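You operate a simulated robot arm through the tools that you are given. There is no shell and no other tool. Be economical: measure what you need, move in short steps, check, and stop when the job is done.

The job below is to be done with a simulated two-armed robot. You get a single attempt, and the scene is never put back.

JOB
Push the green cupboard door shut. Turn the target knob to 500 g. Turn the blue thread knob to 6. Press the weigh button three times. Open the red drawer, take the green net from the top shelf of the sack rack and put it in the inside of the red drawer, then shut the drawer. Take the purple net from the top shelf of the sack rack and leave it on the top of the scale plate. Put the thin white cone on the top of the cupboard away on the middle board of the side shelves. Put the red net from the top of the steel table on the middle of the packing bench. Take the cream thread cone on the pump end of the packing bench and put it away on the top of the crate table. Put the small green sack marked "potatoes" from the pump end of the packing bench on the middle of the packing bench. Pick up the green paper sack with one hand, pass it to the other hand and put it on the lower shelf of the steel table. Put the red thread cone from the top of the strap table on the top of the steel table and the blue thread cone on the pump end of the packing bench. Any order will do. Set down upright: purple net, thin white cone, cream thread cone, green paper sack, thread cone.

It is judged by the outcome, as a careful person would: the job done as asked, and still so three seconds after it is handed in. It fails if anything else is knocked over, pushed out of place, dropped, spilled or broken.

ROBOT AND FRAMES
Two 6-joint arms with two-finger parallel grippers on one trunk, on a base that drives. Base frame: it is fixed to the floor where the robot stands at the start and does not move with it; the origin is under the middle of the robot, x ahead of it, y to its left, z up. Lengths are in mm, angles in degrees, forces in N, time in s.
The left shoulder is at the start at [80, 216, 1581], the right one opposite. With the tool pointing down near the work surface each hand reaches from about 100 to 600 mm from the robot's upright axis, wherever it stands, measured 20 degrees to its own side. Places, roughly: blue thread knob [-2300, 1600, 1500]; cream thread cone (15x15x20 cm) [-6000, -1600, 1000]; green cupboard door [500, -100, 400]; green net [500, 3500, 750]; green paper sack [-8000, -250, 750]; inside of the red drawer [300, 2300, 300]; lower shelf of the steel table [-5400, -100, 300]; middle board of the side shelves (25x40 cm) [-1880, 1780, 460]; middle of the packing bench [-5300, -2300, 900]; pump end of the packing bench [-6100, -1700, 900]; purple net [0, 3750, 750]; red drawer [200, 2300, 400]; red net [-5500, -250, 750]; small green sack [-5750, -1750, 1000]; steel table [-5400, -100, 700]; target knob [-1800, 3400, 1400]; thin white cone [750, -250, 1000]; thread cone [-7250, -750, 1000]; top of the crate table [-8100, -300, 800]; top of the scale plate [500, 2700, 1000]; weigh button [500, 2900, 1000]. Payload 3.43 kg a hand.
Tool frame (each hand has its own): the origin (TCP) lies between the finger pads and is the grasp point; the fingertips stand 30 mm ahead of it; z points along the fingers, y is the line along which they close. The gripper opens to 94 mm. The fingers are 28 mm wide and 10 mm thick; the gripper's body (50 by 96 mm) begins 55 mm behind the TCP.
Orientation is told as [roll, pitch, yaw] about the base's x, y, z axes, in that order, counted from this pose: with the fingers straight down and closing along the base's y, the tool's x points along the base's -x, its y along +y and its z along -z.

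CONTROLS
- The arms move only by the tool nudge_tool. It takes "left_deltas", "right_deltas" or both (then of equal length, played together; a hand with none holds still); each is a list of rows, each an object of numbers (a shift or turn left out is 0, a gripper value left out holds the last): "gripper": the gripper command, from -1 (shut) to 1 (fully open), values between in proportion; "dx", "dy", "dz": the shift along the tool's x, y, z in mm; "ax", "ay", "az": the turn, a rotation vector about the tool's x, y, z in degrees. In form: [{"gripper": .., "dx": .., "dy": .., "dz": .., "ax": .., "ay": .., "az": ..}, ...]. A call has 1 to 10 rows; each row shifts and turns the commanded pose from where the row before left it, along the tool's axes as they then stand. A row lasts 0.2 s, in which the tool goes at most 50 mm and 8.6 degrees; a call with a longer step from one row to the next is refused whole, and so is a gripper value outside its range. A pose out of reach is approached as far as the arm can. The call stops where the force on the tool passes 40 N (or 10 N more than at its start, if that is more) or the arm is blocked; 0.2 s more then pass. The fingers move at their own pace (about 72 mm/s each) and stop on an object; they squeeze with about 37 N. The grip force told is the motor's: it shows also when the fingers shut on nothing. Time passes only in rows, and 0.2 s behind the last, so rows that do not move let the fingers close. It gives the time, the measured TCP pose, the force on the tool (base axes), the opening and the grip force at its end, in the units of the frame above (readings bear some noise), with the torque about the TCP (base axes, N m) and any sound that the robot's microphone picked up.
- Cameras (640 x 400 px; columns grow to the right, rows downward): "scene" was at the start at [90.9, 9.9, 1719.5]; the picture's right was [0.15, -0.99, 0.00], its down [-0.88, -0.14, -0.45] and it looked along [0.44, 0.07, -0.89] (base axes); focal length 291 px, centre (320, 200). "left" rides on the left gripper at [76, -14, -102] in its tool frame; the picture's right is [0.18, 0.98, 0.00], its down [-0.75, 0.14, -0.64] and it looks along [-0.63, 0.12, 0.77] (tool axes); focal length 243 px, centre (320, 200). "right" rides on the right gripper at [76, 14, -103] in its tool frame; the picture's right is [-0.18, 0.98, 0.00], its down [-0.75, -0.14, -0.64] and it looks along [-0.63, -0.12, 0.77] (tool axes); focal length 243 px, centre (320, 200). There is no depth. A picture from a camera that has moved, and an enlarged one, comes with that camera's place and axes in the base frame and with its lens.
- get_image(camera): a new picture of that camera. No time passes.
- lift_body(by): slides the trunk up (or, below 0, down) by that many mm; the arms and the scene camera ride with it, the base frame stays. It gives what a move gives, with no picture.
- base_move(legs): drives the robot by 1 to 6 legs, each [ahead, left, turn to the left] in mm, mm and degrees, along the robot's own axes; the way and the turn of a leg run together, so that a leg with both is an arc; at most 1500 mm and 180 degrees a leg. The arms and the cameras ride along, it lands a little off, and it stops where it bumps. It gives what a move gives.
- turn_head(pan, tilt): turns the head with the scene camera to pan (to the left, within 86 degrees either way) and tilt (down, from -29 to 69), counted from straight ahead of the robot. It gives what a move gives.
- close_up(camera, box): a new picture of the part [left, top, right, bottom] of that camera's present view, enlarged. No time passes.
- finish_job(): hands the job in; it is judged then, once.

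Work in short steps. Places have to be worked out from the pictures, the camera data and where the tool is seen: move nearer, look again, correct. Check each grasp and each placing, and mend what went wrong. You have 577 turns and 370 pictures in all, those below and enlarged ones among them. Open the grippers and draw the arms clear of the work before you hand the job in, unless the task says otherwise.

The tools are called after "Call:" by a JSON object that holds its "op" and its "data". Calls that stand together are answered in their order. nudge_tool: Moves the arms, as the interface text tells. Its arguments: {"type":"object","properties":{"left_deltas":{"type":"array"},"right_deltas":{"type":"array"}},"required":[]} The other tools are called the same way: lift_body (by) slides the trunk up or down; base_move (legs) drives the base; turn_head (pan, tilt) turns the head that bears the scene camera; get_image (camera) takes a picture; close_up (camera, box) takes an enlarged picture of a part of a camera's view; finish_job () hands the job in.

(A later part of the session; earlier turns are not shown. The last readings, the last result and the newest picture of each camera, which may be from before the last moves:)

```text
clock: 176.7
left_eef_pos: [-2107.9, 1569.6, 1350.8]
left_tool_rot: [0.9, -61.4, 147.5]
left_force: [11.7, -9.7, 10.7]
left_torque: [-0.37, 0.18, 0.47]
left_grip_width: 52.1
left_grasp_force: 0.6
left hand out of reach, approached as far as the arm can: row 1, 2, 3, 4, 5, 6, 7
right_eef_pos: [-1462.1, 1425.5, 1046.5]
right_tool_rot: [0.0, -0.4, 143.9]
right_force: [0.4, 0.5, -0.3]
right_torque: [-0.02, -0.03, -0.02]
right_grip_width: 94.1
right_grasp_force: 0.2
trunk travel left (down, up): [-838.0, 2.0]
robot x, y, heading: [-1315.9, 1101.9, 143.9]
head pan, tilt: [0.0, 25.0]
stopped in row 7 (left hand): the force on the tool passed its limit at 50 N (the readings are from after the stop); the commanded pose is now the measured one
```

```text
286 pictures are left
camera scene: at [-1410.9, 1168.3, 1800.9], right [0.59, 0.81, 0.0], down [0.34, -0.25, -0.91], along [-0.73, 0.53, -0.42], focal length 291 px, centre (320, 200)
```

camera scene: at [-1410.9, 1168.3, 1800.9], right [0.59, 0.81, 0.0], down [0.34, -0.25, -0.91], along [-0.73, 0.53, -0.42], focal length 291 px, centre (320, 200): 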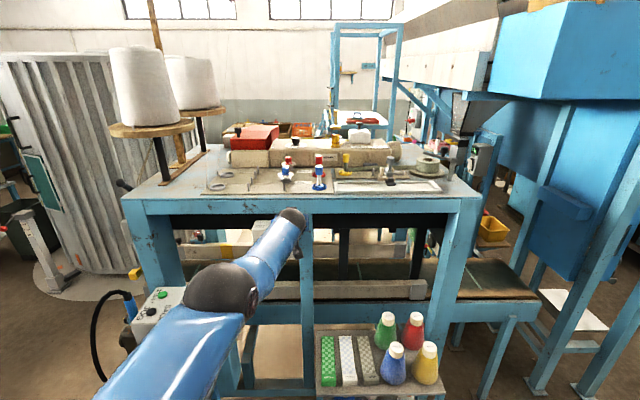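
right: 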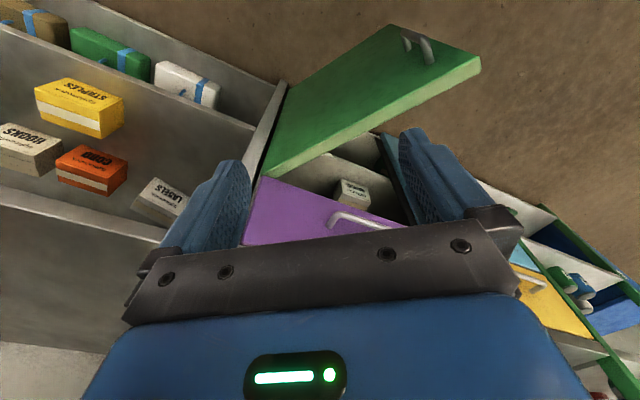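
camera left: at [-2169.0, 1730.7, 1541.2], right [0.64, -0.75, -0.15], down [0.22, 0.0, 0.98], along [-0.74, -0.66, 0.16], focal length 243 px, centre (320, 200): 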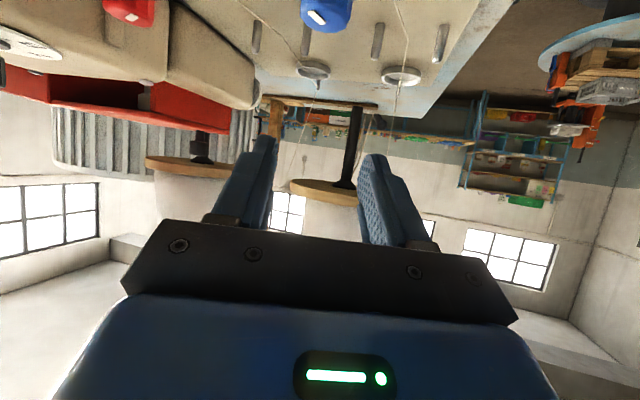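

It touched the table front while stretched fully. Commanded pose is now reset, so I pull straight back.

Call:
{"op": "nudge_tool", "data": {"left_deltas": [{"dz": -26, "dx": 15}, {"dz": -26, "dx": 15}, {"dz": -35, "dx": 20}, {"dz": -35, "dx": 20}, {"dz": -35, "dx": 20}, {"dz": -35, "dx": 20}, {"dz": -35, "dx": 20}]}}

Call:
{"op": "get_image", "data": {"camera": "scene"}}

Call:
{"op": "close_up", "data": {"camera": "scene", "box": [190, 140, 350, 230]}}

```text
clock: 177.6
left_eef_pos: [-2093.5, 1586.6, 1345.8]
left_tool_rot: [1.7, -61.7, 147.2]
left_force: [0.4, 1.0, 0.1]
left_torque: [-0.01, 0.01, -0.01]
left_grip_width: 51.9
left_grasp_force: 0.0
left hand out of reach, approached as far as the arm can: row 1, 2, 3, 4
right_eef_pos: [-1463.6, 1427.0, 1045.0]
right_tool_rot: [0.0, -0.3, 144.0]
right_force: [0.6, 0.0, -0.2]
right_torque: [0.03, -0.02, -0.01]
right_grip_width: 94.0
right_grasp_force: 0.1
trunk travel left (down, up): [-838.0, 2.0]
robot x, y, heading: [-1314.3, 1095.1, 144.0]
head pan, tilt: [0.0, 25.0]
stopped in row 4 (left hand): the force on the tool passed its limit at 43 N (the readings are from after the stop); the commanded pose is now the measured one
```

```text
285 pictures are left
camera scene: at [-1413.2, 1171.6, 1800.2], right [0.59, 0.81, 0.0], down [0.34, -0.25, -0.91], along [-0.73, 0.53, -0.42], focal length 291 px, centre (320, 200)
```

scene: 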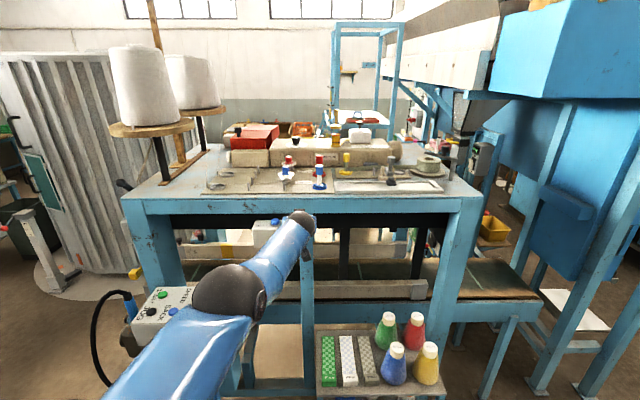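

```text
4.00 times, centred on (270, 185) of scene
camera zoom: at [-1413.2, 1171.6, 1800.2], right [0.59, 0.81, 0.0], down [0.34, -0.25, -0.91], along [-0.73, 0.53, -0.42], focal length 1162 px, centre (520, 260)
```

zoom: 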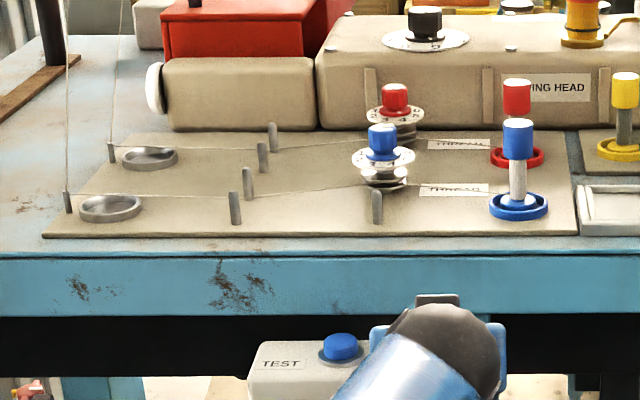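

I back up the last 40 mm and rotate the hand to the left, which that arm posture prefers, to free the wrist.

Call:
{"op": "base_move", "data": {"legs": [[-40, 0, 0]]}}

Call:
{"op": "nudge_tool", "data": {"left_deltas": [{"ax": -6.9, "az": -4}, {"ax": -6.9, "az": -4}, {"ax": -6.9, "az": -4}, {"ax": -6.9, "az": -4}, {"ax": -6.9, "az": -4}]}}

Call:
{"op": "get_image", "data": {"camera": "scene"}}

```text
clock: 178.4
left_eef_pos: [-2071.2, 1569.9, 1340.1]
left_tool_rot: [1.7, -61.4, 147.0]
left_force: [-1.5, 0.7, -0.2]
left_torque: [0.0, 0.06, 0.0]
left_grip_width: 51.5
left_grasp_force: 0.1
right_eef_pos: [-1439.6, 1409.1, 1042.2]
right_tool_rot: [0.1, 0.2, 144.0]
right_force: [-0.4, 0.4, 0.1]
right_torque: [-0.09, -0.04, -0.01]
right_grip_width: 94.0
right_grasp_force: 0.0
trunk travel left (down, up): [-838.0, 2.0]
robot x, y, heading: [-1276.6, 1074.4, 144.0]
head pan, tilt: [0.0, 25.0]
```

```text
clock: 179.6
left_eef_pos: [-1998.3, 1518.4, 1346.2]
left_tool_rot: [-1.5, -62.1, -174.3]
left_force: [0.0, 0.2, -0.1]
left_torque: [0.04, 0.01, 0.0]
left_grip_width: 51.8
left_grasp_force: 0.0
left hand out of reach, approached as far as the arm can: row 1, 2, 3, 4, 5
right_eef_pos: [-1431.5, 1403.3, 1046.3]
right_tool_rot: [0.1, -0.6, 144.0]
right_force: [0.5, -0.6, 0.1]
right_torque: [0.01, 0.03, 0.0]
right_grip_width: 93.9
right_grasp_force: 0.0
trunk travel left (down, up): [-838.0, 2.0]
robot x, y, heading: [-1282.3, 1076.9, 144.0]
head pan, tilt: [0.0, 25.0]
```

```text
283 pictures are left
camera scene: at [-1379.2, 1146.7, 1801.1], right [0.59, 0.81, 0.0], down [0.34, -0.25, -0.91], along [-0.73, 0.53, -0.42], focal length 291 px, centre (320, 200)
```

scene: 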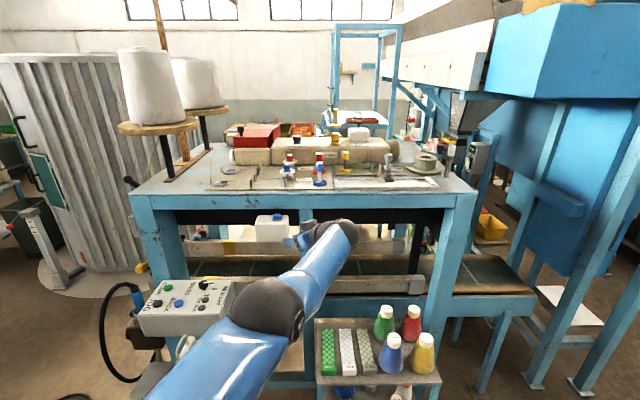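

Freed up. I pull it back toward the robot.

Call:
{"op": "nudge_tool", "data": {"left_deltas": [{"dz": -31, "dx": 18, "dy": 32}, {"dz": -31, "dx": 18, "dy": 32}, {"dz": -31, "dx": 18, "dy": 32}, {"dz": -31, "dx": 18, "dy": 32}, {"dz": -31, "dx": 18, "dy": 32}]}}

Call:
{"op": "close_up", "data": {"camera": "scene", "box": [260, 145, 340, 200]}}

```text
clock: 180.8
left_eef_pos: [-1905.8, 1560.1, 1309.2]
left_tool_rot: [-1.1, -61.9, -174.5]
left_force: [0.6, -0.2, 0.6]
left_torque: [-0.01, -0.02, -0.01]
left_grip_width: 51.9
left_grasp_force: 0.0
left hand out of reach, approached as far as the arm can: row 1, 2, 3, 4, 5
right_eef_pos: [-1432.7, 1404.9, 1047.2]
right_tool_rot: [0.0, -0.5, 144.0]
right_force: [0.6, 0.8, 0.3]
right_torque: [-0.02, -0.04, -0.02]
right_grip_width: 93.7
right_grasp_force: 0.0
trunk travel left (down, up): [-838.0, 2.0]
robot x, y, heading: [-1282.7, 1079.2, 144.2]
head pan, tilt: [0.0, 25.0]
```

```text
7.27 times, centred on (300, 172) of scene
camera zoom: at [-1382.0, 1149.2, 1800.8], right [0.59, 0.81, 0.0], down [0.34, -0.25, -0.91], along [-0.73, 0.53, -0.42], focal length 2113 px, centre (466, 400)
```

zoom: 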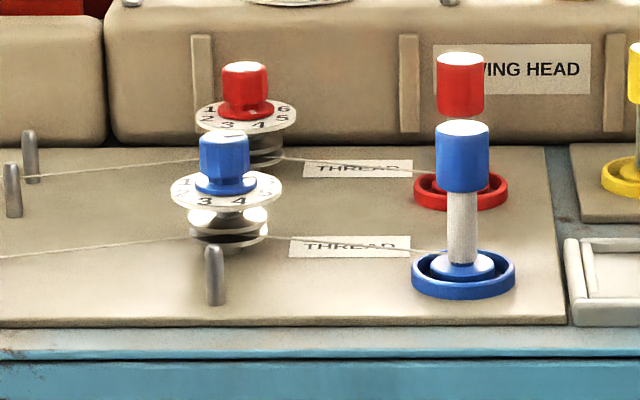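

The pointer has left the front (towards 6); I'll verify from close after the arm is out. I now rotate the hand to point down to normalise the arm.

Call:
{"op": "nudge_tool", "data": {"left_deltas": [{"ay": 8.5}, {"ay": 8.5}, {"ay": 8.5}, {"ay": 8.5}, {"ay": 8.5}, {"ay": 8.5}, {"ay": 8.5}]}}

Call:
{"op": "get_image", "data": {"camera": "scene"}}

```text
clock: 182.4
left_eef_pos: [-1865.2, 1502.3, 1310.2]
left_tool_rot: [-0.6, -2.3, -175.7]
left_force: [0.2, 0.8, -0.2]
left_torque: [0.02, 0.02, 0.03]
left_grip_width: 51.7
left_grasp_force: 0.0
left hand out of reach, approached as far as the arm can: row 2, 3, 4, 5, 6, 7
right_eef_pos: [-1434.6, 1404.0, 1045.3]
right_tool_rot: [-0.1, -0.5, 144.0]
right_force: [0.2, -0.2, 0.1]
right_torque: [-0.02, 0.01, 0.02]
right_grip_width: 93.9
right_grasp_force: 0.0
trunk travel left (down, up): [-838.0, 2.0]
robot x, y, heading: [-1279.9, 1075.9, 144.0]
head pan, tilt: [0.0, 25.0]
```

```text
281 pictures are left
camera scene: at [-1383.9, 1147.8, 1800.8], right [0.59, 0.81, 0.0], down [0.34, -0.25, -0.91], along [-0.73, 0.53, -0.42], focal length 291 px, centre (320, 200)
```

scene: 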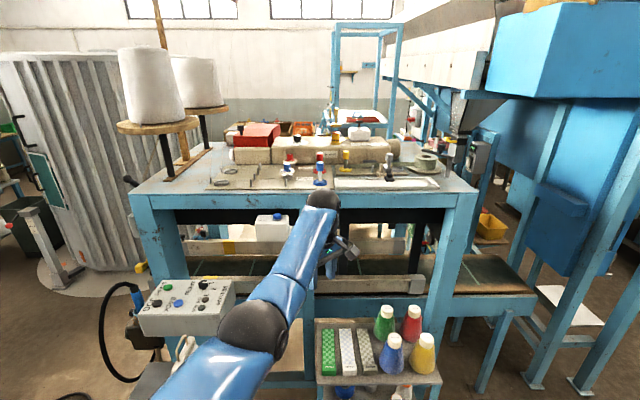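

Now vertical. I turn it to face ahead (yaw 144) and lower it back to the normal carry place.

Call:
{"op": "nudge_tool", "data": {"left_deltas": [{"az": 8}, {"az": 8}, {"az": 8}, {"az": 8}, {"az": 8}, {"dz": 45, "dx": 10}, {"dz": 45, "dx": 10}, {"dz": 40, "dx": 20}, {"dz": 40, "dx": 20}, {"dz": 40, "dx": 20}]}}

Call:
{"op": "nudge_tool", "data": {"left_deltas": [{"dy": 40}, {"dy": 40}, {"dy": 40}, {"dx": 40}, {"dx": 40}, {"dx": 40}, {"dx": 40}]}}

Call:
{"op": "get_image", "data": {"camera": "scene"}}

```text
clock: 184.6
left_eef_pos: [-1810.0, 1457.8, 1096.7]
left_tool_rot: [1.1, -2.4, 144.4]
left_force: [-0.6, -0.1, 0.9]
left_torque: [0.0, 0.03, 0.01]
left_grip_width: 51.8
left_grasp_force: 0.1
right_eef_pos: [-1433.5, 1404.5, 1045.2]
right_tool_rot: [-0.1, -0.4, 144.0]
right_force: [0.3, -0.4, -0.1]
right_torque: [-0.03, -0.02, 0.02]
right_grip_width: 93.7
right_grasp_force: 0.1
trunk travel left (down, up): [-838.0, 2.0]
robot x, y, heading: [-1284.4, 1075.7, 144.1]
head pan, tilt: [0.0, 25.0]
```

```text
clock: 186.2
left_eef_pos: [-1754.5, 1273.2, 1071.4]
left_tool_rot: [1.1, -2.3, 144.3]
left_force: [0.5, -0.8, -0.8]
left_torque: [-0.01, 0.01, -0.02]
left_grip_width: 51.5
left_grasp_force: 0.2
left hand out of reach, approached as far as the arm can: row 6, 7
right_eef_pos: [-1432.1, 1403.5, 1046.3]
right_tool_rot: [-0.1, -0.3, 144.0]
right_force: [0.0, 0.5, -0.1]
right_torque: [-0.01, 0.02, -0.01]
right_grip_width: 93.6
right_grasp_force: 0.1
trunk travel left (down, up): [-838.0, 2.0]
robot x, y, heading: [-1283.0, 1077.7, 143.9]
head pan, tilt: [0.0, 25.0]
```

```text
280 pictures are left
camera scene: at [-1382.1, 1147.5, 1800.9], right [0.59, 0.81, 0.0], down [0.34, -0.25, -0.91], along [-0.73, 0.53, -0.42], focal length 291 px, centre (320, 200)
```

scene: 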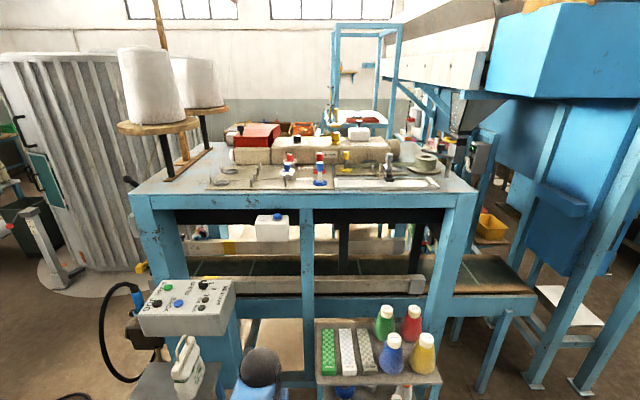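

Arm is normal again. I drive ahead 330 to read the dial from closer.

Call:
{"op": "base_move", "data": {"legs": [[340, 0, 0]]}}

Call:
{"op": "close_up", "data": {"camera": "scene", "box": [240, 165, 340, 235]}}

```text
clock: 188.5
left_eef_pos: [-2028.4, 1474.8, 1073.7]
left_tool_rot: [1.0, -2.6, 144.3]
left_force: [-0.3, -0.2, 0.5]
left_torque: [0.02, -0.01, -0.02]
left_grip_width: 51.6
left_grasp_force: 0.1
right_eef_pos: [-1708.3, 1605.6, 1047.2]
right_tool_rot: [0.1, -0.4, 144.0]
right_force: [1.3, 0.0, 0.9]
right_torque: [-0.02, 0.01, 0.0]
right_grip_width: 93.9
right_grasp_force: 0.0
trunk travel left (down, up): [-838.0, 2.0]
robot x, y, heading: [-1555.7, 1275.2, 144.0]
head pan, tilt: [0.0, 25.0]
```

```text
5.71 times, centred on (290, 200) of scene
camera zoom: at [-1656.3, 1347.1, 1801.1], right [0.59, 0.81, 0.0], down [0.34, -0.25, -0.91], along [-0.73, 0.53, -0.42], focal length 1660 px, centre (491, 200)
```

zoom: 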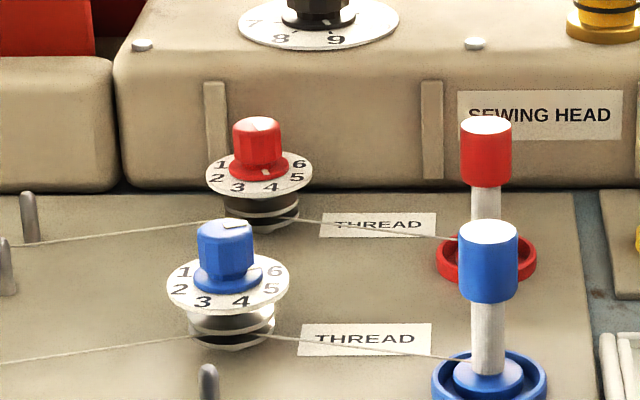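

Call:
{"op": "close_up", "data": {"camera": "scene", "box": [264, 200, 296, 226]}}

```text
15.38 times, centred on (280, 213) of scene
camera zoom: at [-1656.3, 1347.1, 1801.1], right [0.59, 0.81, 0.0], down [0.34, -0.25, -0.91], along [-0.73, 0.53, -0.42], focal length 4470 px, centre (935, 0)
```

zoom: 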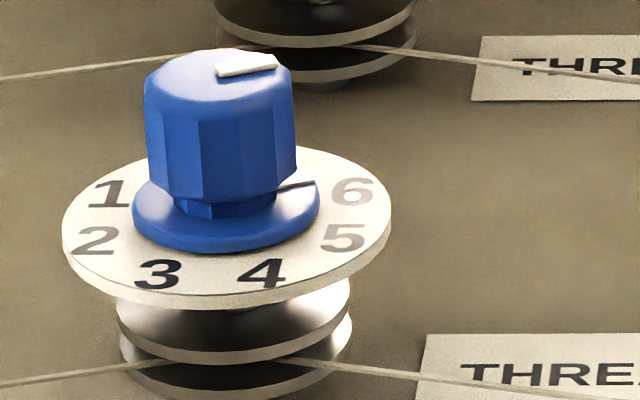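

The blue knob points at 6. Next, the target knob. I drive up the corridor and look for it from the other side of the filling machine.

Call:
{"op": "base_move", "data": {"legs": [[-120, 0, 0], [0, 0, -89.5], [1500, 0, 0], [150, 0, 0]]}}

Call:
{"op": "turn_head", "data": {"pan": 60, "tilt": 10}}

Call:
{"op": "get_image", "data": {"camera": "scene"}}

Call:
{"op": "turn_head", "data": {"pan": 0, "tilt": 25}}

Call:
{"op": "get_image", "data": {"camera": "scene"}}

```text
clock: 201.6
left_eef_pos: [-336.1, 3053.6, 1073.0]
left_tool_rot: [1.1, -2.5, 56.1]
left_force: [0.9, -0.4, 0.6]
left_torque: [0.04, -0.01, 0.02]
left_grip_width: 51.8
left_grasp_force: 0.0
right_eef_pos: [-195.5, 2736.7, 1047.3]
right_tool_rot: [0.0, -0.5, 55.7]
right_force: [0.4, -0.2, -0.4]
right_torque: [0.02, -0.04, -0.01]
right_grip_width: 93.9
right_grasp_force: 0.1
trunk travel left (down, up): [-838.0, 2.0]
robot x, y, heading: [-521.2, 2578.2, 55.8]
head pan, tilt: [0.0, 25.0]
```

```text
clock: 202.9
left_eef_pos: [-334.2, 3055.6, 1072.7]
left_tool_rot: [1.1, -2.5, 56.0]
left_force: [-0.7, 0.5, -0.6]
left_torque: [0.0, 0.01, 0.0]
left_grip_width: 51.7
left_grasp_force: 0.0
right_eef_pos: [-194.3, 2738.3, 1046.3]
right_tool_rot: [0.0, -0.4, 55.7]
right_force: [0.0, -0.8, -1.1]
right_torque: [0.01, 0.0, -0.03]
right_grip_width: 94.0
right_grasp_force: 0.1
trunk travel left (down, up): [-838.0, 2.0]
robot x, y, heading: [-511.7, 2578.9, 55.7]
head pan, tilt: [60.0, 10.0]
```

```text
277 pictures are left
camera scene: at [-542.7, 2686.6, 1825.2], right [0.9, 0.43, 0.0], down [0.08, -0.16, -0.98], along [-0.43, 0.89, -0.17], focal length 291 px, centre (320, 200)
```

scene: 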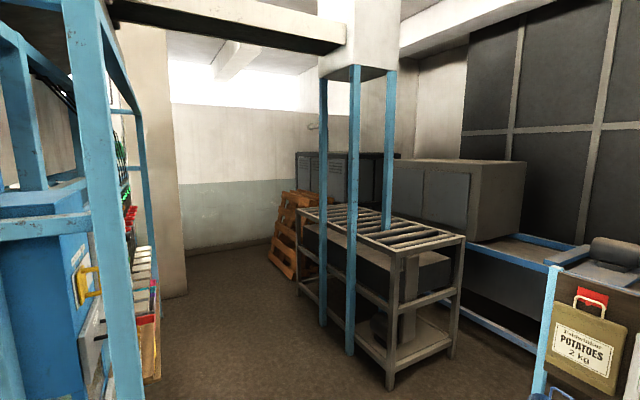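

```text
clock: 204.2
left_eef_pos: [-333.4, 3055.7, 1070.3]
left_tool_rot: [1.0, -2.4, 55.9]
left_force: [-1.0, -0.5, -0.2]
left_torque: [0.01, 0.01, 0.0]
left_grip_width: 51.8
left_grasp_force: 0.1
right_eef_pos: [-193.4, 2739.0, 1046.7]
right_tool_rot: [0.0, -0.3, 55.7]
right_force: [0.2, -0.3, 1.1]
right_torque: [-0.02, -0.01, 0.01]
right_grip_width: 93.9
right_grasp_force: 0.0
trunk travel left (down, up): [-838.0, 2.0]
robot x, y, heading: [-521.2, 2577.8, 56.0]
head pan, tilt: [0.0, 25.0]
```

```text
276 pictures are left
camera scene: at [-449.9, 2679.9, 1800.8], right [0.83, -0.56, 0.0], down [-0.24, -0.35, -0.91], along [0.51, 0.75, -0.42], focal length 291 px, centre (320, 200)
```

scene: 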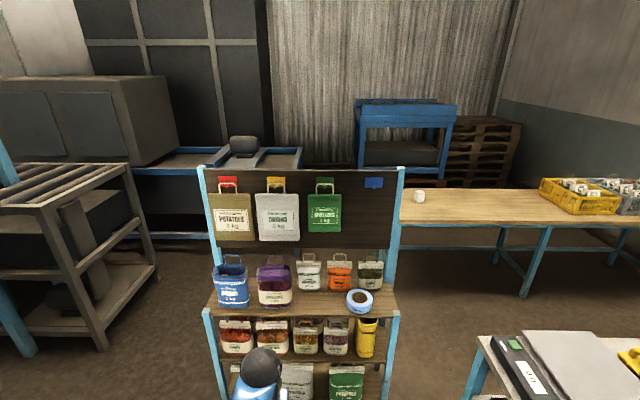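

I see the sack rack ahead. The target knob should be on the filling machine's far face; I go round: turn, strafe to the right, and look at the machine from its far side.

Call:
{"op": "base_move", "data": {"legs": [[0, 0, 89], [0, -510, 0], [600, 0, 0]]}}

Call:
{"op": "turn_head", "data": {"pan": 60, "tilt": 20}}

Call:
{"op": "get_image", "data": {"camera": "scene"}}

```text
clock: 214.0
left_eef_pos: [-1179.2, 3549.2, 1072.2]
left_tool_rot: [1.1, -2.5, 144.6]
left_force: [0.3, 0.6, 0.1]
left_torque: [0.01, 0.07, 0.0]
left_grip_width: 51.6
left_grasp_force: 0.0
right_eef_pos: [-858.9, 3681.9, 1046.3]
right_tool_rot: [-0.1, -0.4, 144.2]
right_force: [-0.1, -1.7, 1.0]
right_torque: [-0.04, 0.0, 0.01]
right_grip_width: 94.0
right_grasp_force: 0.1
trunk travel left (down, up): [-838.0, 2.0]
robot x, y, heading: [-706.8, 3356.0, 144.5]
head pan, tilt: [0.0, 25.0]
```

```text
clock: 215.3
left_eef_pos: [-1179.8, 3550.6, 1071.9]
left_tool_rot: [1.1, -2.4, 144.6]
left_force: [-0.2, 0.2, -0.6]
left_torque: [-0.01, 0.0, 0.01]
left_grip_width: 51.5
left_grasp_force: 0.1
right_eef_pos: [-859.8, 3682.0, 1045.1]
right_tool_rot: [0.0, -0.4, 144.3]
right_force: [-0.3, -0.7, -0.2]
right_torque: [0.02, 0.03, -0.02]
right_grip_width: 94.3
right_grasp_force: 0.1
trunk travel left (down, up): [-838.0, 2.0]
robot x, y, heading: [-707.2, 3353.4, 144.3]
head pan, tilt: [60.0, 20.0]
```

```text
275 pictures are left
camera scene: at [-818.0, 3334.0, 1808.9], right [-0.41, 0.91, 0.0], down [0.31, 0.14, -0.94], along [-0.86, -0.39, -0.34], focal length 291 px, centre (320, 200)
```

scene: 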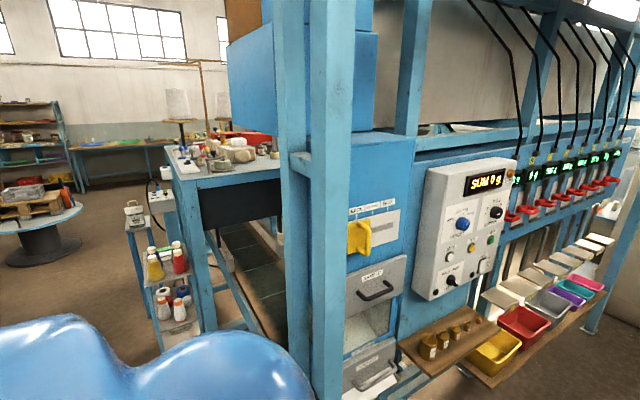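

The control panel is visible. I zoom in.

Call:
{"op": "close_up", "data": {"camera": "scene", "box": [405, 150, 525, 300]}}

```text
2.67 times, centred on (465, 225) of scene
camera zoom: at [-818.0, 3334.0, 1808.9], right [-0.41, 0.91, 0.0], down [0.31, 0.14, -0.94], along [-0.86, -0.39, -0.34], focal length 775 px, centre (-67, 133)
```

zoom: 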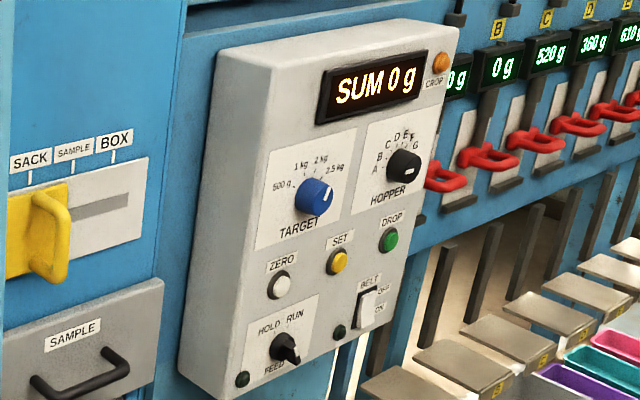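

The TARGET knob (blue, at about [-1800,3400,1409]) has 500 g at its left; it now points right. The panel faces north-east. I turn to face it, keep distance and strafe in front.

Call:
{"op": "base_move", "data": {"legs": [[0, 0, 90.2], [-150, 0, 0], [0, -775, 0]]}}

Call:
{"op": "turn_head", "data": {"pan": 0, "tilt": 25}}

Call:
{"op": "get_image", "data": {"camera": "scene"}}

```text
clock: 224.2
left_eef_pos: [-1438.8, 3469.7, 1071.2]
left_tool_rot: [1.0, -2.4, -126.5]
left_force: [0.1, 0.5, 0.6]
left_torque: [0.04, -0.01, 0.0]
left_grip_width: 51.7
left_grasp_force: 0.0
right_eef_pos: [-1564.3, 3792.4, 1045.9]
right_tool_rot: [-0.1, -0.4, -126.8]
right_force: [0.2, 0.0, -0.5]
right_torque: [0.03, -0.03, -0.05]
right_grip_width: 94.2
right_grasp_force: 0.0
trunk travel left (down, up): [-838.0, 2.0]
robot x, y, heading: [-1235.6, 3943.2, -127.1]
head pan, tilt: [60.0, 20.0]
```

```text
clock: 225.5
left_eef_pos: [-1438.5, 3472.4, 1070.5]
left_tool_rot: [1.0, -2.3, -126.5]
left_force: [-0.8, 0.4, -0.2]
left_torque: [0.0, -0.01, -0.01]
left_grip_width: 51.8
left_grasp_force: 0.1
right_eef_pos: [-1564.9, 3793.3, 1044.8]
right_tool_rot: [0.0, -0.3, -126.7]
right_force: [-0.7, 0.6, 0.3]
right_torque: [-0.02, -0.01, 0.05]
right_grip_width: 94.2
right_grasp_force: 0.1
trunk travel left (down, up): [-838.0, 2.0]
robot x, y, heading: [-1234.2, 3943.6, -126.8]
head pan, tilt: [0.0, 25.0]
```

```text
273 pictures are left
camera scene: at [-1309.1, 3841.7, 1800.7], right [-0.8, 0.6, 0.0], down [0.25, 0.34, -0.91], along [-0.54, -0.73, -0.42], focal length 291 px, centre (320, 200)
```

scene: 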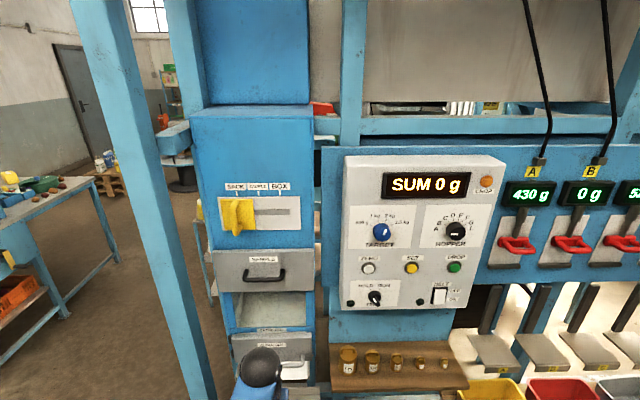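

Call:
{"op": "close_up", "data": {"camera": "scene", "box": [340, 200, 430, 256]}}

```text
7.11 times, centred on (385, 228) of scene
camera zoom: at [-1309.1, 3841.7, 1800.7], right [-0.8, 0.6, 0.0], down [0.25, 0.34, -0.91], along [-0.54, -0.73, -0.42], focal length 2066 px, centre (-142, 1)
```

zoom: 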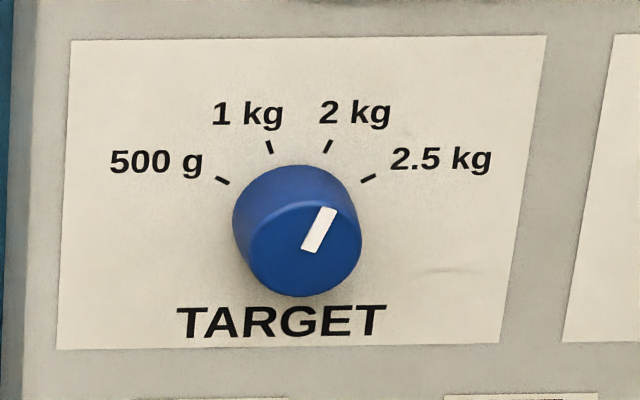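

TARGET points at 2 kg; 500 g needs ≈86° counter-clockwise. Knob centre ≈[-1838,3402,1400]; I use the right hand, tilting it to horizontal and raising it.

Call:
{"op": "nudge_tool", "data": {"right_deltas": [{"ay": -8.5, "dx": -20}, {"ay": -8.5}, {"ay": -8.5}, {"ay": -8.5}, {"ay": -8.5}, {"ay": -8.5}, {"ay": -8.5}, {"ay": -8.5}, {"ay": -8.5}, {"ay": -8.5}]}}

Call:
{"op": "nudge_tool", "data": {"right_deltas": [{"ay": -4.5, "dx": -40, "dz": 20}, {"dx": -40, "dz": 20}, {"dx": -40, "dz": 20}, {"dx": -40, "dz": 20}, {"dx": -40, "dz": 20}, {"dx": -40, "dz": 20}, {"dx": -40, "dz": 20}, {"dx": -40, "dz": 20}]}}

Call:
{"op": "get_image", "data": {"camera": "right"}}

```text
clock: 227.7
left_eef_pos: [-1439.4, 3470.9, 1071.4]
left_tool_rot: [1.0, -2.4, -126.5]
left_force: [-0.2, 0.1, -0.4]
left_torque: [0.02, -0.03, 0.0]
left_grip_width: 51.9
left_grasp_force: 0.1
right_eef_pos: [-1577.1, 3776.4, 1045.3]
right_tool_rot: [0.1, -85.4, -126.8]
right_force: [0.5, 0.2, -0.3]
right_torque: [0.02, 0.02, 0.01]
right_grip_width: 94.2
right_grasp_force: 0.0
trunk travel left (down, up): [-838.0, 2.0]
robot x, y, heading: [-1238.2, 3939.6, -126.7]
head pan, tilt: [0.0, 25.0]
```

```text
clock: 229.5
left_eef_pos: [-1441.4, 3469.2, 1070.8]
left_tool_rot: [1.1, -2.3, -126.5]
left_force: [-0.3, 1.0, -0.6]
left_torque: [-0.02, -0.02, 0.0]
left_grip_width: 51.7
left_grasp_force: 0.1
right_eef_pos: [-1681.9, 3636.8, 1360.4]
right_tool_rot: [-17.8, -89.9, -109.0]
right_force: [0.0, -0.7, 0.0]
right_torque: [0.02, 0.02, -0.01]
right_grip_width: 94.1
right_grasp_force: 0.2
right hand out of reach, approached as far as the arm can: row 8
trunk travel left (down, up): [-838.0, 2.0]
robot x, y, heading: [-1239.2, 3937.5, -126.9]
head pan, tilt: [0.0, 25.0]
```

```text
271 pictures are left
camera right: at [-1609.1, 3710.4, 1282.4], right [0.79, -0.59, 0.18], down [0.27, 0.6, 0.76], along [-0.55, -0.55, 0.63], focal length 243 px, centre (320, 200)
```

right: 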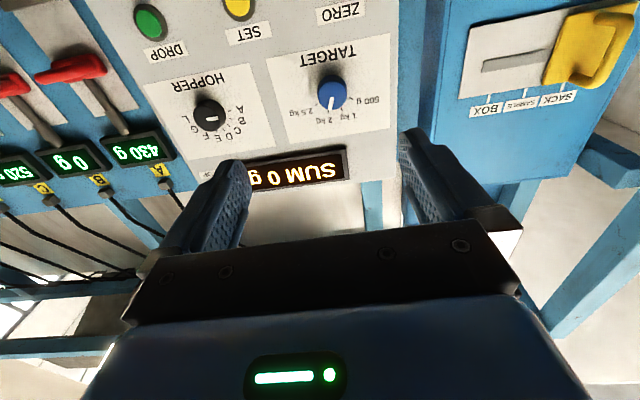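

Knob confirmed at ≈[-1838,3404,1399]. I drive 80 ahead (left hand must stay clear of the weights board) and line up.

Call:
{"op": "base_move", "data": {"legs": [[80, 0, 0]]}}

Call:
{"op": "nudge_tool", "data": {"right_deltas": [{"dx": -20, "dy": 8, "dz": 20}, {"dx": -19, "dy": 7, "dz": 20}, {"dz": 20}]}}

Call:
{"op": "get_image", "data": {"camera": "right"}}

```text
clock: 230.6
left_eef_pos: [-1479.0, 3418.4, 1076.5]
left_tool_rot: [1.0, -3.0, -126.6]
left_force: [0.7, 0.1, 0.9]
left_torque: [-0.05, 0.03, 0.03]
left_grip_width: 52.0
left_grasp_force: 0.0
right_eef_pos: [-1719.5, 3588.0, 1364.9]
right_tool_rot: [179.2, -89.3, 54.0]
right_force: [1.0, 1.2, 0.0]
right_torque: [0.03, 0.0, 0.02]
right_grip_width: 93.8
right_grasp_force: 0.0
trunk travel left (down, up): [-838.0, 2.0]
robot x, y, heading: [-1285.5, 3876.8, -127.0]
head pan, tilt: [0.0, 25.0]
```

```text
clock: 231.4
left_eef_pos: [-1484.3, 3410.9, 1070.8]
left_tool_rot: [1.1, -2.4, -126.6]
left_force: [0.4, -0.6, 0.4]
left_torque: [0.0, 0.04, -0.06]
left_grip_width: 51.8
left_grasp_force: 0.0
right_eef_pos: [-1749.3, 3523.3, 1400.5]
right_tool_rot: [-33.6, -90.1, -93.5]
right_force: [0.0, 0.3, 0.3]
right_torque: [0.0, 0.01, 0.01]
right_grip_width: 94.1
right_grasp_force: 0.0
trunk travel left (down, up): [-838.0, 2.0]
robot x, y, heading: [-1280.1, 3877.7, -127.0]
head pan, tilt: [0.0, 25.0]
```

```text
270 pictures are left
camera right: at [-1676.3, 3596.2, 1322.8], right [0.79, -0.59, 0.18], down [0.27, 0.6, 0.75], along [-0.56, -0.54, 0.63], focal length 243 px, centre (320, 200)
```

right: 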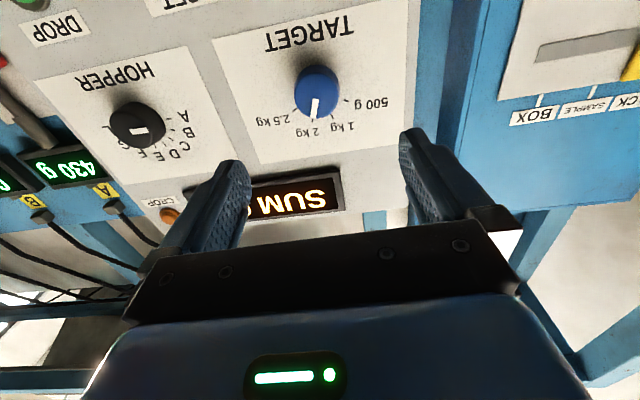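

Aligned within a few mm. I advance 70, then look again.

Call:
{"op": "nudge_tool", "data": {"right_deltas": [{"dz": 35, "dx": 2}, {"dz": 35, "dx": 2}]}}

Call:
{"op": "get_image", "data": {"camera": "right"}}

Call:
{"op": "get_image", "data": {"camera": "scene"}}

```text
clock: 232.0
left_eef_pos: [-1485.4, 3409.3, 1071.0]
left_tool_rot: [1.2, -2.3, -126.6]
left_force: [-0.6, -0.1, -0.5]
left_torque: [0.0, 0.0, 0.0]
left_grip_width: 51.8
left_grasp_force: 0.0
right_eef_pos: [-1791.0, 3464.1, 1393.5]
right_tool_rot: [-5.1, -89.8, -121.8]
right_force: [0.4, 0.3, 0.4]
right_torque: [-0.01, 0.03, 0.0]
right_grip_width: 93.7
right_grasp_force: 0.1
trunk travel left (down, up): [-838.0, 2.0]
robot x, y, heading: [-1280.2, 3880.1, -127.1]
head pan, tilt: [0.0, 25.0]
```

```text
269 pictures are left
camera right: at [-1718.7, 3537.1, 1316.2], right [0.79, -0.59, 0.18], down [0.27, 0.6, 0.76], along [-0.56, -0.54, 0.63], focal length 243 px, centre (320, 200)
```

right: 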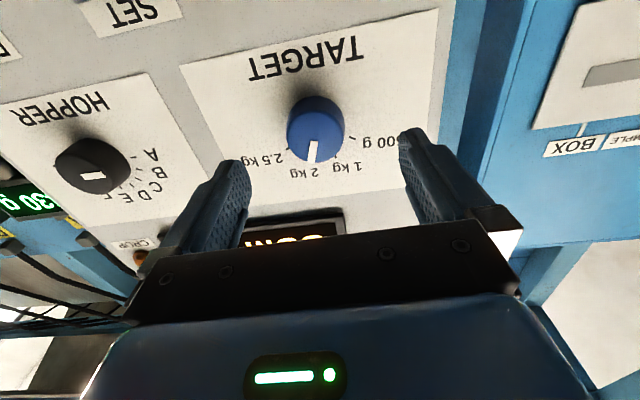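

```text
268 pictures are left
camera scene: at [-1355.9, 3779.5, 1800.7], right [-0.8, 0.6, 0.0], down [0.25, 0.34, -0.91], along [-0.54, -0.72, -0.42], focal length 291 px, centre (320, 200)
```

scene: 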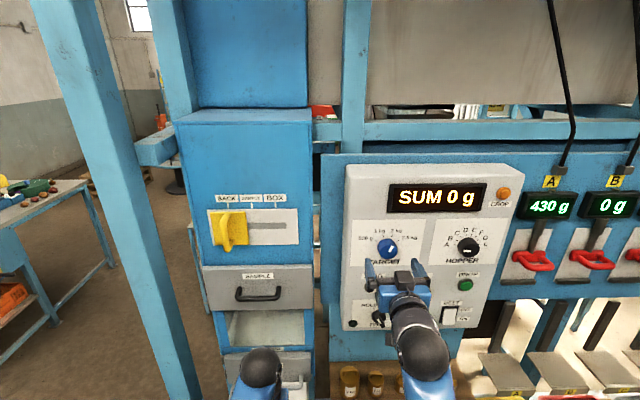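

Knob at z≈1390. I advance 47 with small corrections.

Call:
{"op": "nudge_tool", "data": {"right_deltas": [{"dz": 16, "dx": 1, "dy": -1}, {"dz": 16, "dx": 1, "dy": -1}, {"dz": 15, "dx": 1, "dy": -1}]}}

Call:
{"op": "get_image", "data": {"camera": "right"}}

```text
clock: 232.8
left_eef_pos: [-1486.6, 3409.7, 1070.3]
left_tool_rot: [1.1, -2.3, -126.5]
left_force: [-0.6, -0.5, 0.1]
left_torque: [0.03, -0.03, 0.0]
left_grip_width: 51.7
left_grasp_force: 0.0
right_eef_pos: [-1825.1, 3427.6, 1392.0]
right_tool_rot: [2.4, -90.0, -129.2]
right_force: [0.4, -0.5, 0.1]
right_torque: [0.03, -0.04, -0.01]
right_grip_width: 93.8
right_grasp_force: 0.0
trunk travel left (down, up): [-838.0, 2.0]
robot x, y, heading: [-1282.9, 3877.5, -127.1]
head pan, tilt: [0.0, 25.0]
```

```text
267 pictures are left
camera right: at [-1751.7, 3501.9, 1313.8], right [0.79, -0.59, 0.18], down [0.27, 0.6, 0.76], along [-0.56, -0.54, 0.63], focal length 243 px, centre (320, 200)
```

right: 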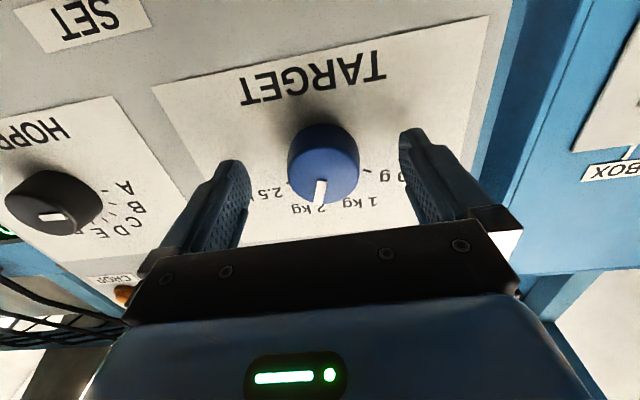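

The pads straddle the knob. I rise 4 mm and close.

Call:
{"op": "nudge_tool", "data": {"right_deltas": [{"dx": -4}, {"gripper": -1}, {"gripper": -1}, {"gripper": -1}]}}

Call:
{"op": "get_image", "data": {"camera": "right"}}

```text
clock: 233.8
left_eef_pos: [-1487.0, 3410.4, 1070.3]
left_tool_rot: [1.0, -2.3, -126.6]
left_force: [0.6, -0.1, -0.6]
left_torque: [-0.05, 0.0, 0.0]
left_grip_width: 51.7
left_grasp_force: 0.0
right_eef_pos: [-1823.3, 3427.5, 1396.3]
right_tool_rot: [-4.7, -89.9, -122.1]
right_force: [0.1, -1.6, 0.5]
right_torque: [0.02, 0.01, 0.26]
right_grip_width: 44.0
right_grasp_force: 45.1
trunk travel left (down, up): [-838.0, 2.0]
robot x, y, heading: [-1282.0, 3881.2, -126.9]
head pan, tilt: [0.0, 25.0]
```

```text
266 pictures are left
camera right: at [-1750.1, 3501.7, 1318.5], right [0.79, -0.59, 0.18], down [0.27, 0.6, 0.75], along [-0.56, -0.54, 0.63], focal length 243 px, centre (320, 200)
```

right: 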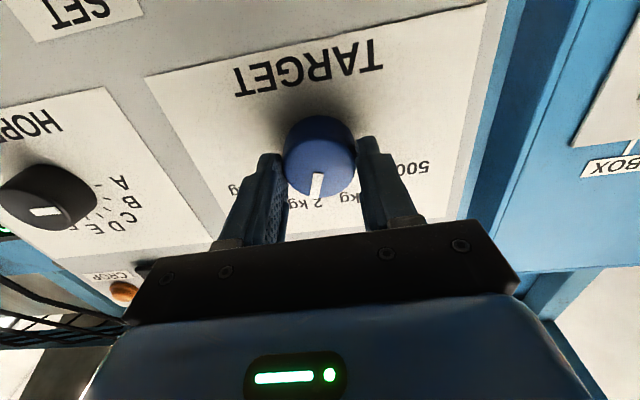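

Gripped (44 mm). I turn 85° counter-clockwise.

Call:
{"op": "nudge_tool", "data": {"right_deltas": [{"az": -8.5}, {"az": -8.5}, {"az": -8.5}, {"az": -8.5}, {"az": -8.5}]}}

Call:
{"op": "get_image", "data": {"camera": "right"}}

```text
clock: 235.0
left_eef_pos: [-1486.5, 3409.2, 1070.3]
left_tool_rot: [1.0, -2.5, -126.6]
left_force: [-0.5, 0.4, -0.5]
left_torque: [0.01, 0.0, 0.03]
left_grip_width: 51.8
left_grasp_force: 0.0
right_eef_pos: [-1822.6, 3426.9, 1396.1]
right_tool_rot: [-89.8, -47.3, -36.9]
right_force: [5.0, -3.7, -2.7]
right_torque: [-0.63, 0.44, 0.79]
right_grip_width: 44.1
right_grasp_force: 44.7
trunk travel left (down, up): [-838.0, 2.0]
robot x, y, heading: [-1280.3, 3877.1, -126.6]
head pan, tilt: [0.0, 25.0]
```

```text
265 pictures are left
camera right: at [-1793.9, 3534.8, 1328.9], right [0.68, -0.51, -0.53], down [0.71, 0.27, 0.65], along [-0.19, -0.82, 0.54], focal length 243 px, centre (320, 200)
```

right: 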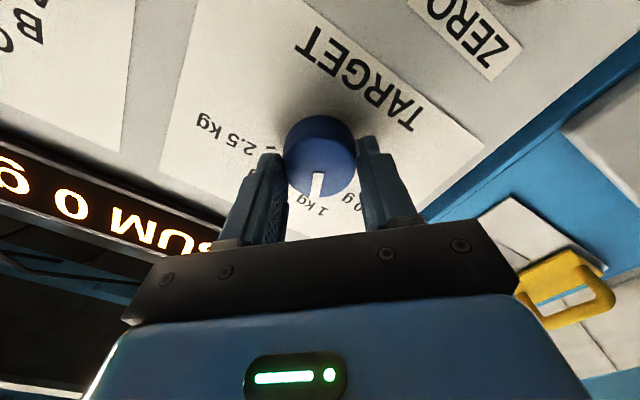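

It follows (now at 1 kg). I continue to 500 g.

Call:
{"op": "nudge_tool", "data": {"right_deltas": [{"az": -8.5}, {"az": -8.5}, {"az": -8.5}, {"az": -8.5}, {"az": -8.5}]}}

Call:
{"op": "get_image", "data": {"camera": "right"}}

```text
clock: 236.2
left_eef_pos: [-1484.8, 3410.5, 1071.8]
left_tool_rot: [1.0, -2.3, -126.5]
left_force: [-0.1, 0.0, 0.6]
left_torque: [0.0, -0.03, 0.03]
left_grip_width: 52.0
left_grasp_force: 0.0
right_eef_pos: [-1823.4, 3429.8, 1395.4]
right_tool_rot: [-89.8, -4.8, -37.0]
right_force: [8.7, 1.2, -8.1]
right_torque: [-0.01, -0.69, -0.14]
right_grip_width: 44.0
right_grasp_force: 45.0
trunk travel left (down, up): [-838.0, 2.0]
robot x, y, heading: [-1281.8, 3877.7, -126.9]
head pan, tilt: [0.0, 25.0]
```

```text
264 pictures are left
camera right: at [-1821.3, 3555.6, 1373.3], right [0.22, -0.16, -0.96], down [0.98, 0.07, 0.21], along [0.03, -0.99, 0.17], focal length 243 px, centre (320, 200)
```

right: 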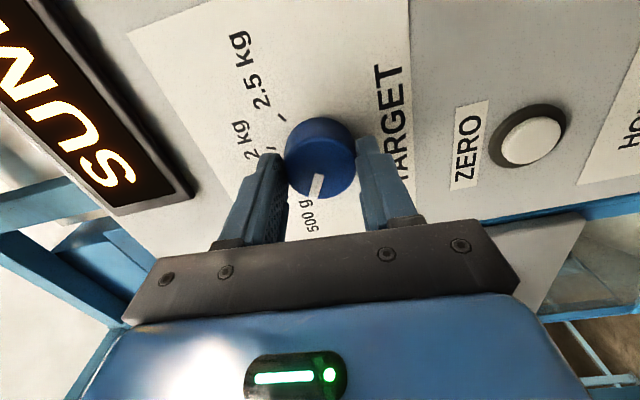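

Pointer aims at 500 g. I open, withdraw straight back and check.

Call:
{"op": "nudge_tool", "data": {"right_deltas": [{"gripper": 1}, {"gripper": 1}, {"dz": -20}, {"dz": -40}, {"dz": -40}, {"dz": -40}, {"az": 8.5}, {"az": 8.5}, {"az": 8.5}, {"az": 8.5}]}}

Call:
{"op": "close_up", "data": {"camera": "scene", "box": [335, 195, 435, 275]}}

```text
clock: 238.4
left_eef_pos: [-1486.4, 3409.4, 1071.1]
left_tool_rot: [1.1, -2.3, -126.6]
left_force: [0.5, 0.4, 1.2]
left_torque: [-0.02, 0.0, -0.01]
left_grip_width: 51.6
left_grasp_force: 0.1
right_eef_pos: [-1740.5, 3540.9, 1396.4]
right_tool_rot: [-89.9, -39.0, -37.0]
right_force: [-0.1, -1.2, -0.6]
right_torque: [0.02, -0.01, 0.0]
right_grip_width: 93.9
right_grasp_force: 0.0
trunk travel left (down, up): [-838.0, 2.0]
robot x, y, heading: [-1282.3, 3878.4, -127.2]
head pan, tilt: [0.0, 25.0]
```

```text
5.00 times, centred on (385, 235) of scene
camera zoom: at [-1355.5, 3780.7, 1800.8], right [-0.8, 0.6, 0.0], down [0.25, 0.34, -0.91], along [-0.54, -0.73, -0.42], focal length 1453 px, centre (-5, 25)
```

zoom: 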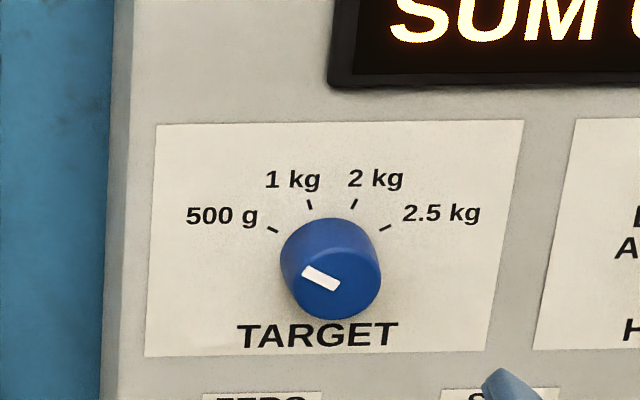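

Target is at 500 g. I unwind the right wrist, lower it and turn it back down, then back the base away.

Call:
{"op": "base_move", "data": {"legs": [[-250, 0, 0]]}}

Call:
{"op": "nudge_tool", "data": {"right_deltas": [{"az": 8.5}, {"az": 8.5}, {"az": 8.5}, {"az": 8.5}, {"az": 8.5}, {"az": 8.5}, {"dx": 45}, {"dx": 45}, {"dx": 45}, {"dx": 45}]}}

Call:
{"op": "nudge_tool", "data": {"right_deltas": [{"ay": 8.5, "dx": 30}, {"ay": 8.5, "dx": 30}, {"ay": 8.5}, {"ay": 8.5}, {"ay": 8.5}, {"ay": 8.5}, {"ay": 8.5}, {"ay": 8.5}, {"ay": 8.5}, {"ay": 8.5}]}}

Call:
{"op": "turn_head", "data": {"pan": 70, "tilt": 30}}

Call:
{"op": "get_image", "data": {"camera": "scene"}}

```text
clock: 240.2
left_eef_pos: [-1341.0, 3604.8, 1068.7]
left_tool_rot: [1.2, -2.1, -126.6]
left_force: [-0.4, 0.0, 0.3]
left_torque: [0.0, -0.01, 0.0]
left_grip_width: 51.8
left_grasp_force: 0.0
right_eef_pos: [-1595.2, 3736.4, 1393.8]
right_tool_rot: [-89.6, -39.0, -37.3]
right_force: [0.2, 0.3, 1.0]
right_torque: [-0.02, 0.02, -0.01]
right_grip_width: 94.0
right_grasp_force: 0.0
trunk travel left (down, up): [-838.0, 2.0]
robot x, y, heading: [-1132.1, 4078.1, -126.9]
head pan, tilt: [0.0, 25.0]
```

```text
clock: 242.4
left_eef_pos: [-1338.2, 3607.5, 1071.7]
left_tool_rot: [1.1, -2.4, -126.7]
left_force: [-0.8, 0.9, -0.8]
left_torque: [0.02, -0.01, -0.02]
left_grip_width: 51.7
left_grasp_force: 0.1
right_eef_pos: [-1592.8, 3739.7, 1215.9]
right_tool_rot: [26.0, -90.0, -153.0]
right_force: [-0.6, 0.9, 0.0]
right_torque: [-0.01, 0.03, 0.01]
right_grip_width: 94.2
right_grasp_force: 0.0
trunk travel left (down, up): [-838.0, 2.0]
robot x, y, heading: [-1132.0, 4072.8, -127.1]
head pan, tilt: [0.0, 25.0]
```

```text
clock: 244.6
left_eef_pos: [-1339.1, 3608.0, 1071.0]
left_tool_rot: [1.1, -2.3, -126.7]
left_force: [0.6, 0.1, -0.6]
left_torque: [0.0, 0.02, -0.02]
left_grip_width: 51.7
left_grasp_force: 0.1
right_eef_pos: [-1603.0, 3723.7, 1109.6]
right_tool_rot: [0.1, -4.9, -126.9]
right_force: [0.0, -0.1, -0.7]
right_torque: [0.01, 0.03, -0.03]
right_grip_width: 94.1
right_grasp_force: 0.1
right hand out of reach, approached as far as the arm can: row 9, 10
trunk travel left (down, up): [-838.0, 2.0]
robot x, y, heading: [-1134.6, 4072.8, -127.0]
head pan, tilt: [0.0, 25.0]
```

```text
clock: 246.0
left_eef_pos: [-1339.6, 3607.8, 1070.5]
left_tool_rot: [1.0, -2.5, -126.7]
left_force: [0.2, -0.2, -0.7]
left_torque: [-0.02, 0.0, -0.01]
left_grip_width: 51.6
left_grasp_force: 0.2
right_eef_pos: [-1601.7, 3724.0, 1110.3]
right_tool_rot: [0.1, -5.2, -127.0]
right_force: [-0.4, 1.0, 0.1]
right_torque: [-0.01, 0.0, 0.0]
right_grip_width: 94.0
right_grasp_force: 0.0
trunk travel left (down, up): [-838.0, 2.0]
robot x, y, heading: [-1133.5, 4078.3, -126.6]
head pan, tilt: [70.0, 30.0]
```

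```text
262 pictures are left
camera scene: at [-1102.6, 3976.1, 1792.8], right [-0.84, -0.54, 0.0], down [-0.27, 0.42, -0.87], along [0.47, -0.73, -0.5], focal length 291 px, centre (320, 200)
```

scene: 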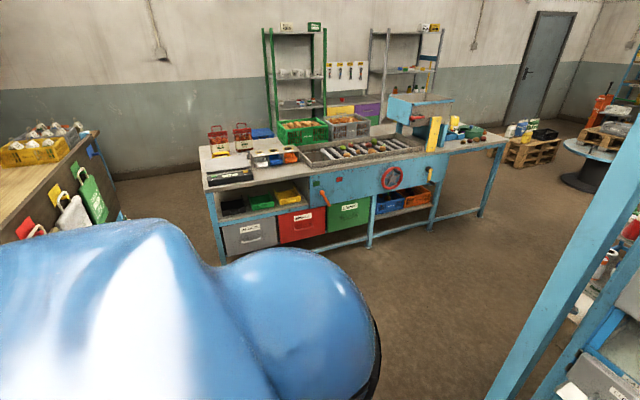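

I see the sorting table's corridor side with the red drawer, and the scale at the table's end. I turn to face it and drive over.

Call:
{"op": "base_move", "data": {"legs": [[0, 0, 90.5], [1200, -300, 0], [0, -300, 0]]}}

Call:
{"op": "turn_head", "data": {"pan": 0, "tilt": 40}}

Call:
{"op": "get_image", "data": {"camera": "scene"}}

```text
clock: 257.7
left_eef_pos: [-68.9, 2667.3, 1070.9]
left_tool_rot: [1.0, -2.3, -36.7]
left_force: [0.2, 0.5, -0.1]
left_torque: [-0.03, 0.02, -0.02]
left_grip_width: 51.7
left_grasp_force: 0.0
right_eef_pos: [-185.3, 2402.7, 1111.3]
right_tool_rot: [-0.2, -5.2, -36.9]
right_force: [0.2, 1.1, -0.8]
right_torque: [-0.01, 0.03, 0.0]
right_grip_width: 93.9
right_grasp_force: 0.1
trunk travel left (down, up): [-838.0, 2.0]
robot x, y, heading: [-540.9, 2869.0, -36.8]
head pan, tilt: [70.0, 30.0]
```

```text
clock: 259.1
left_eef_pos: [-70.1, 2666.5, 1070.9]
left_tool_rot: [1.2, -2.3, -36.6]
left_force: [-0.1, -1.1, -0.8]
left_torque: [-0.02, 0.01, 0.0]
left_grip_width: 51.7
left_grasp_force: 0.1
right_eef_pos: [-185.4, 2401.4, 1111.3]
right_tool_rot: [0.0, -5.1, -36.9]
right_force: [0.3, -0.5, 0.0]
right_torque: [0.01, 0.02, 0.03]
right_grip_width: 93.9
right_grasp_force: 0.0
trunk travel left (down, up): [-838.0, 2.0]
robot x, y, heading: [-535.9, 2871.4, -36.9]
head pan, tilt: [0.0, 40.0]
```

```text
261 pictures are left
camera scene: at [-447.7, 2802.2, 1777.4], right [-0.6, -0.8, 0.0], down [-0.51, 0.39, -0.77], along [0.61, -0.46, -0.64], focal length 291 px, centre (320, 200)
```

scene: 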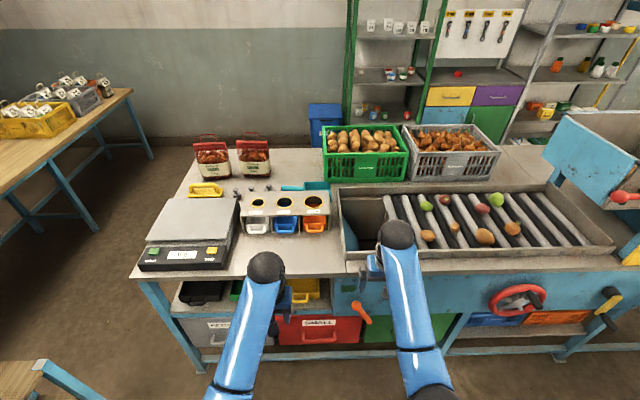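

Call:
{"op": "close_up", "data": {"camera": "scene", "box": [120, 170, 280, 280]}}

Call:
{"op": "close_up", "data": {"camera": "scene", "box": [160, 260, 480, 400]}}

```text
3.64 times, centred on (200, 225) of scene
camera zoom: at [-447.7, 2802.2, 1777.4], right [-0.6, -0.8, 0.0], down [-0.51, 0.39, -0.77], along [0.61, -0.46, -0.64], focal length 1057 px, centre (756, 109)
```

zoom: 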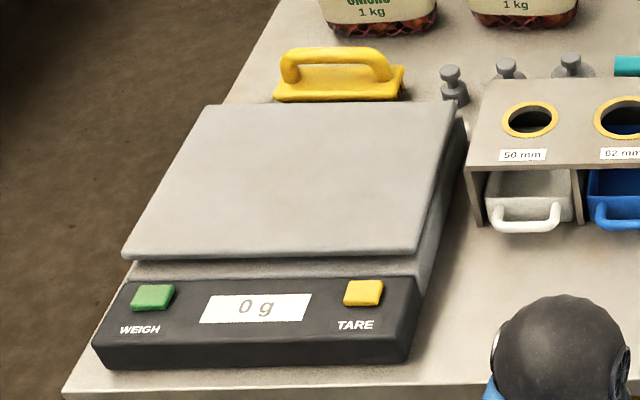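

```text
2.00 times, centred on (320, 330) of scene
camera zoom: at [-447.7, 2802.2, 1777.4], right [-0.6, -0.8, 0.0], down [-0.51, 0.39, -0.77], along [0.61, -0.46, -0.64], focal length 581 px, centre (320, -60)
```

zoom: 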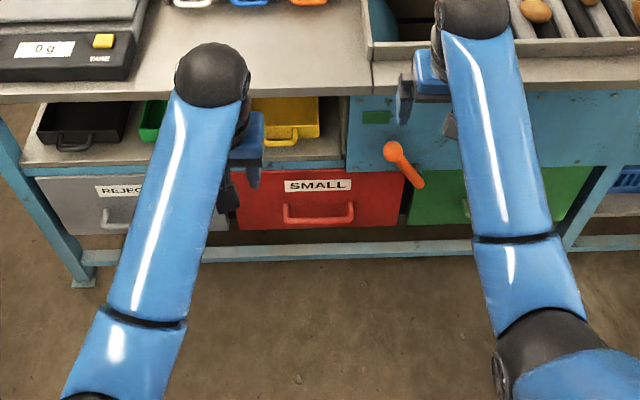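

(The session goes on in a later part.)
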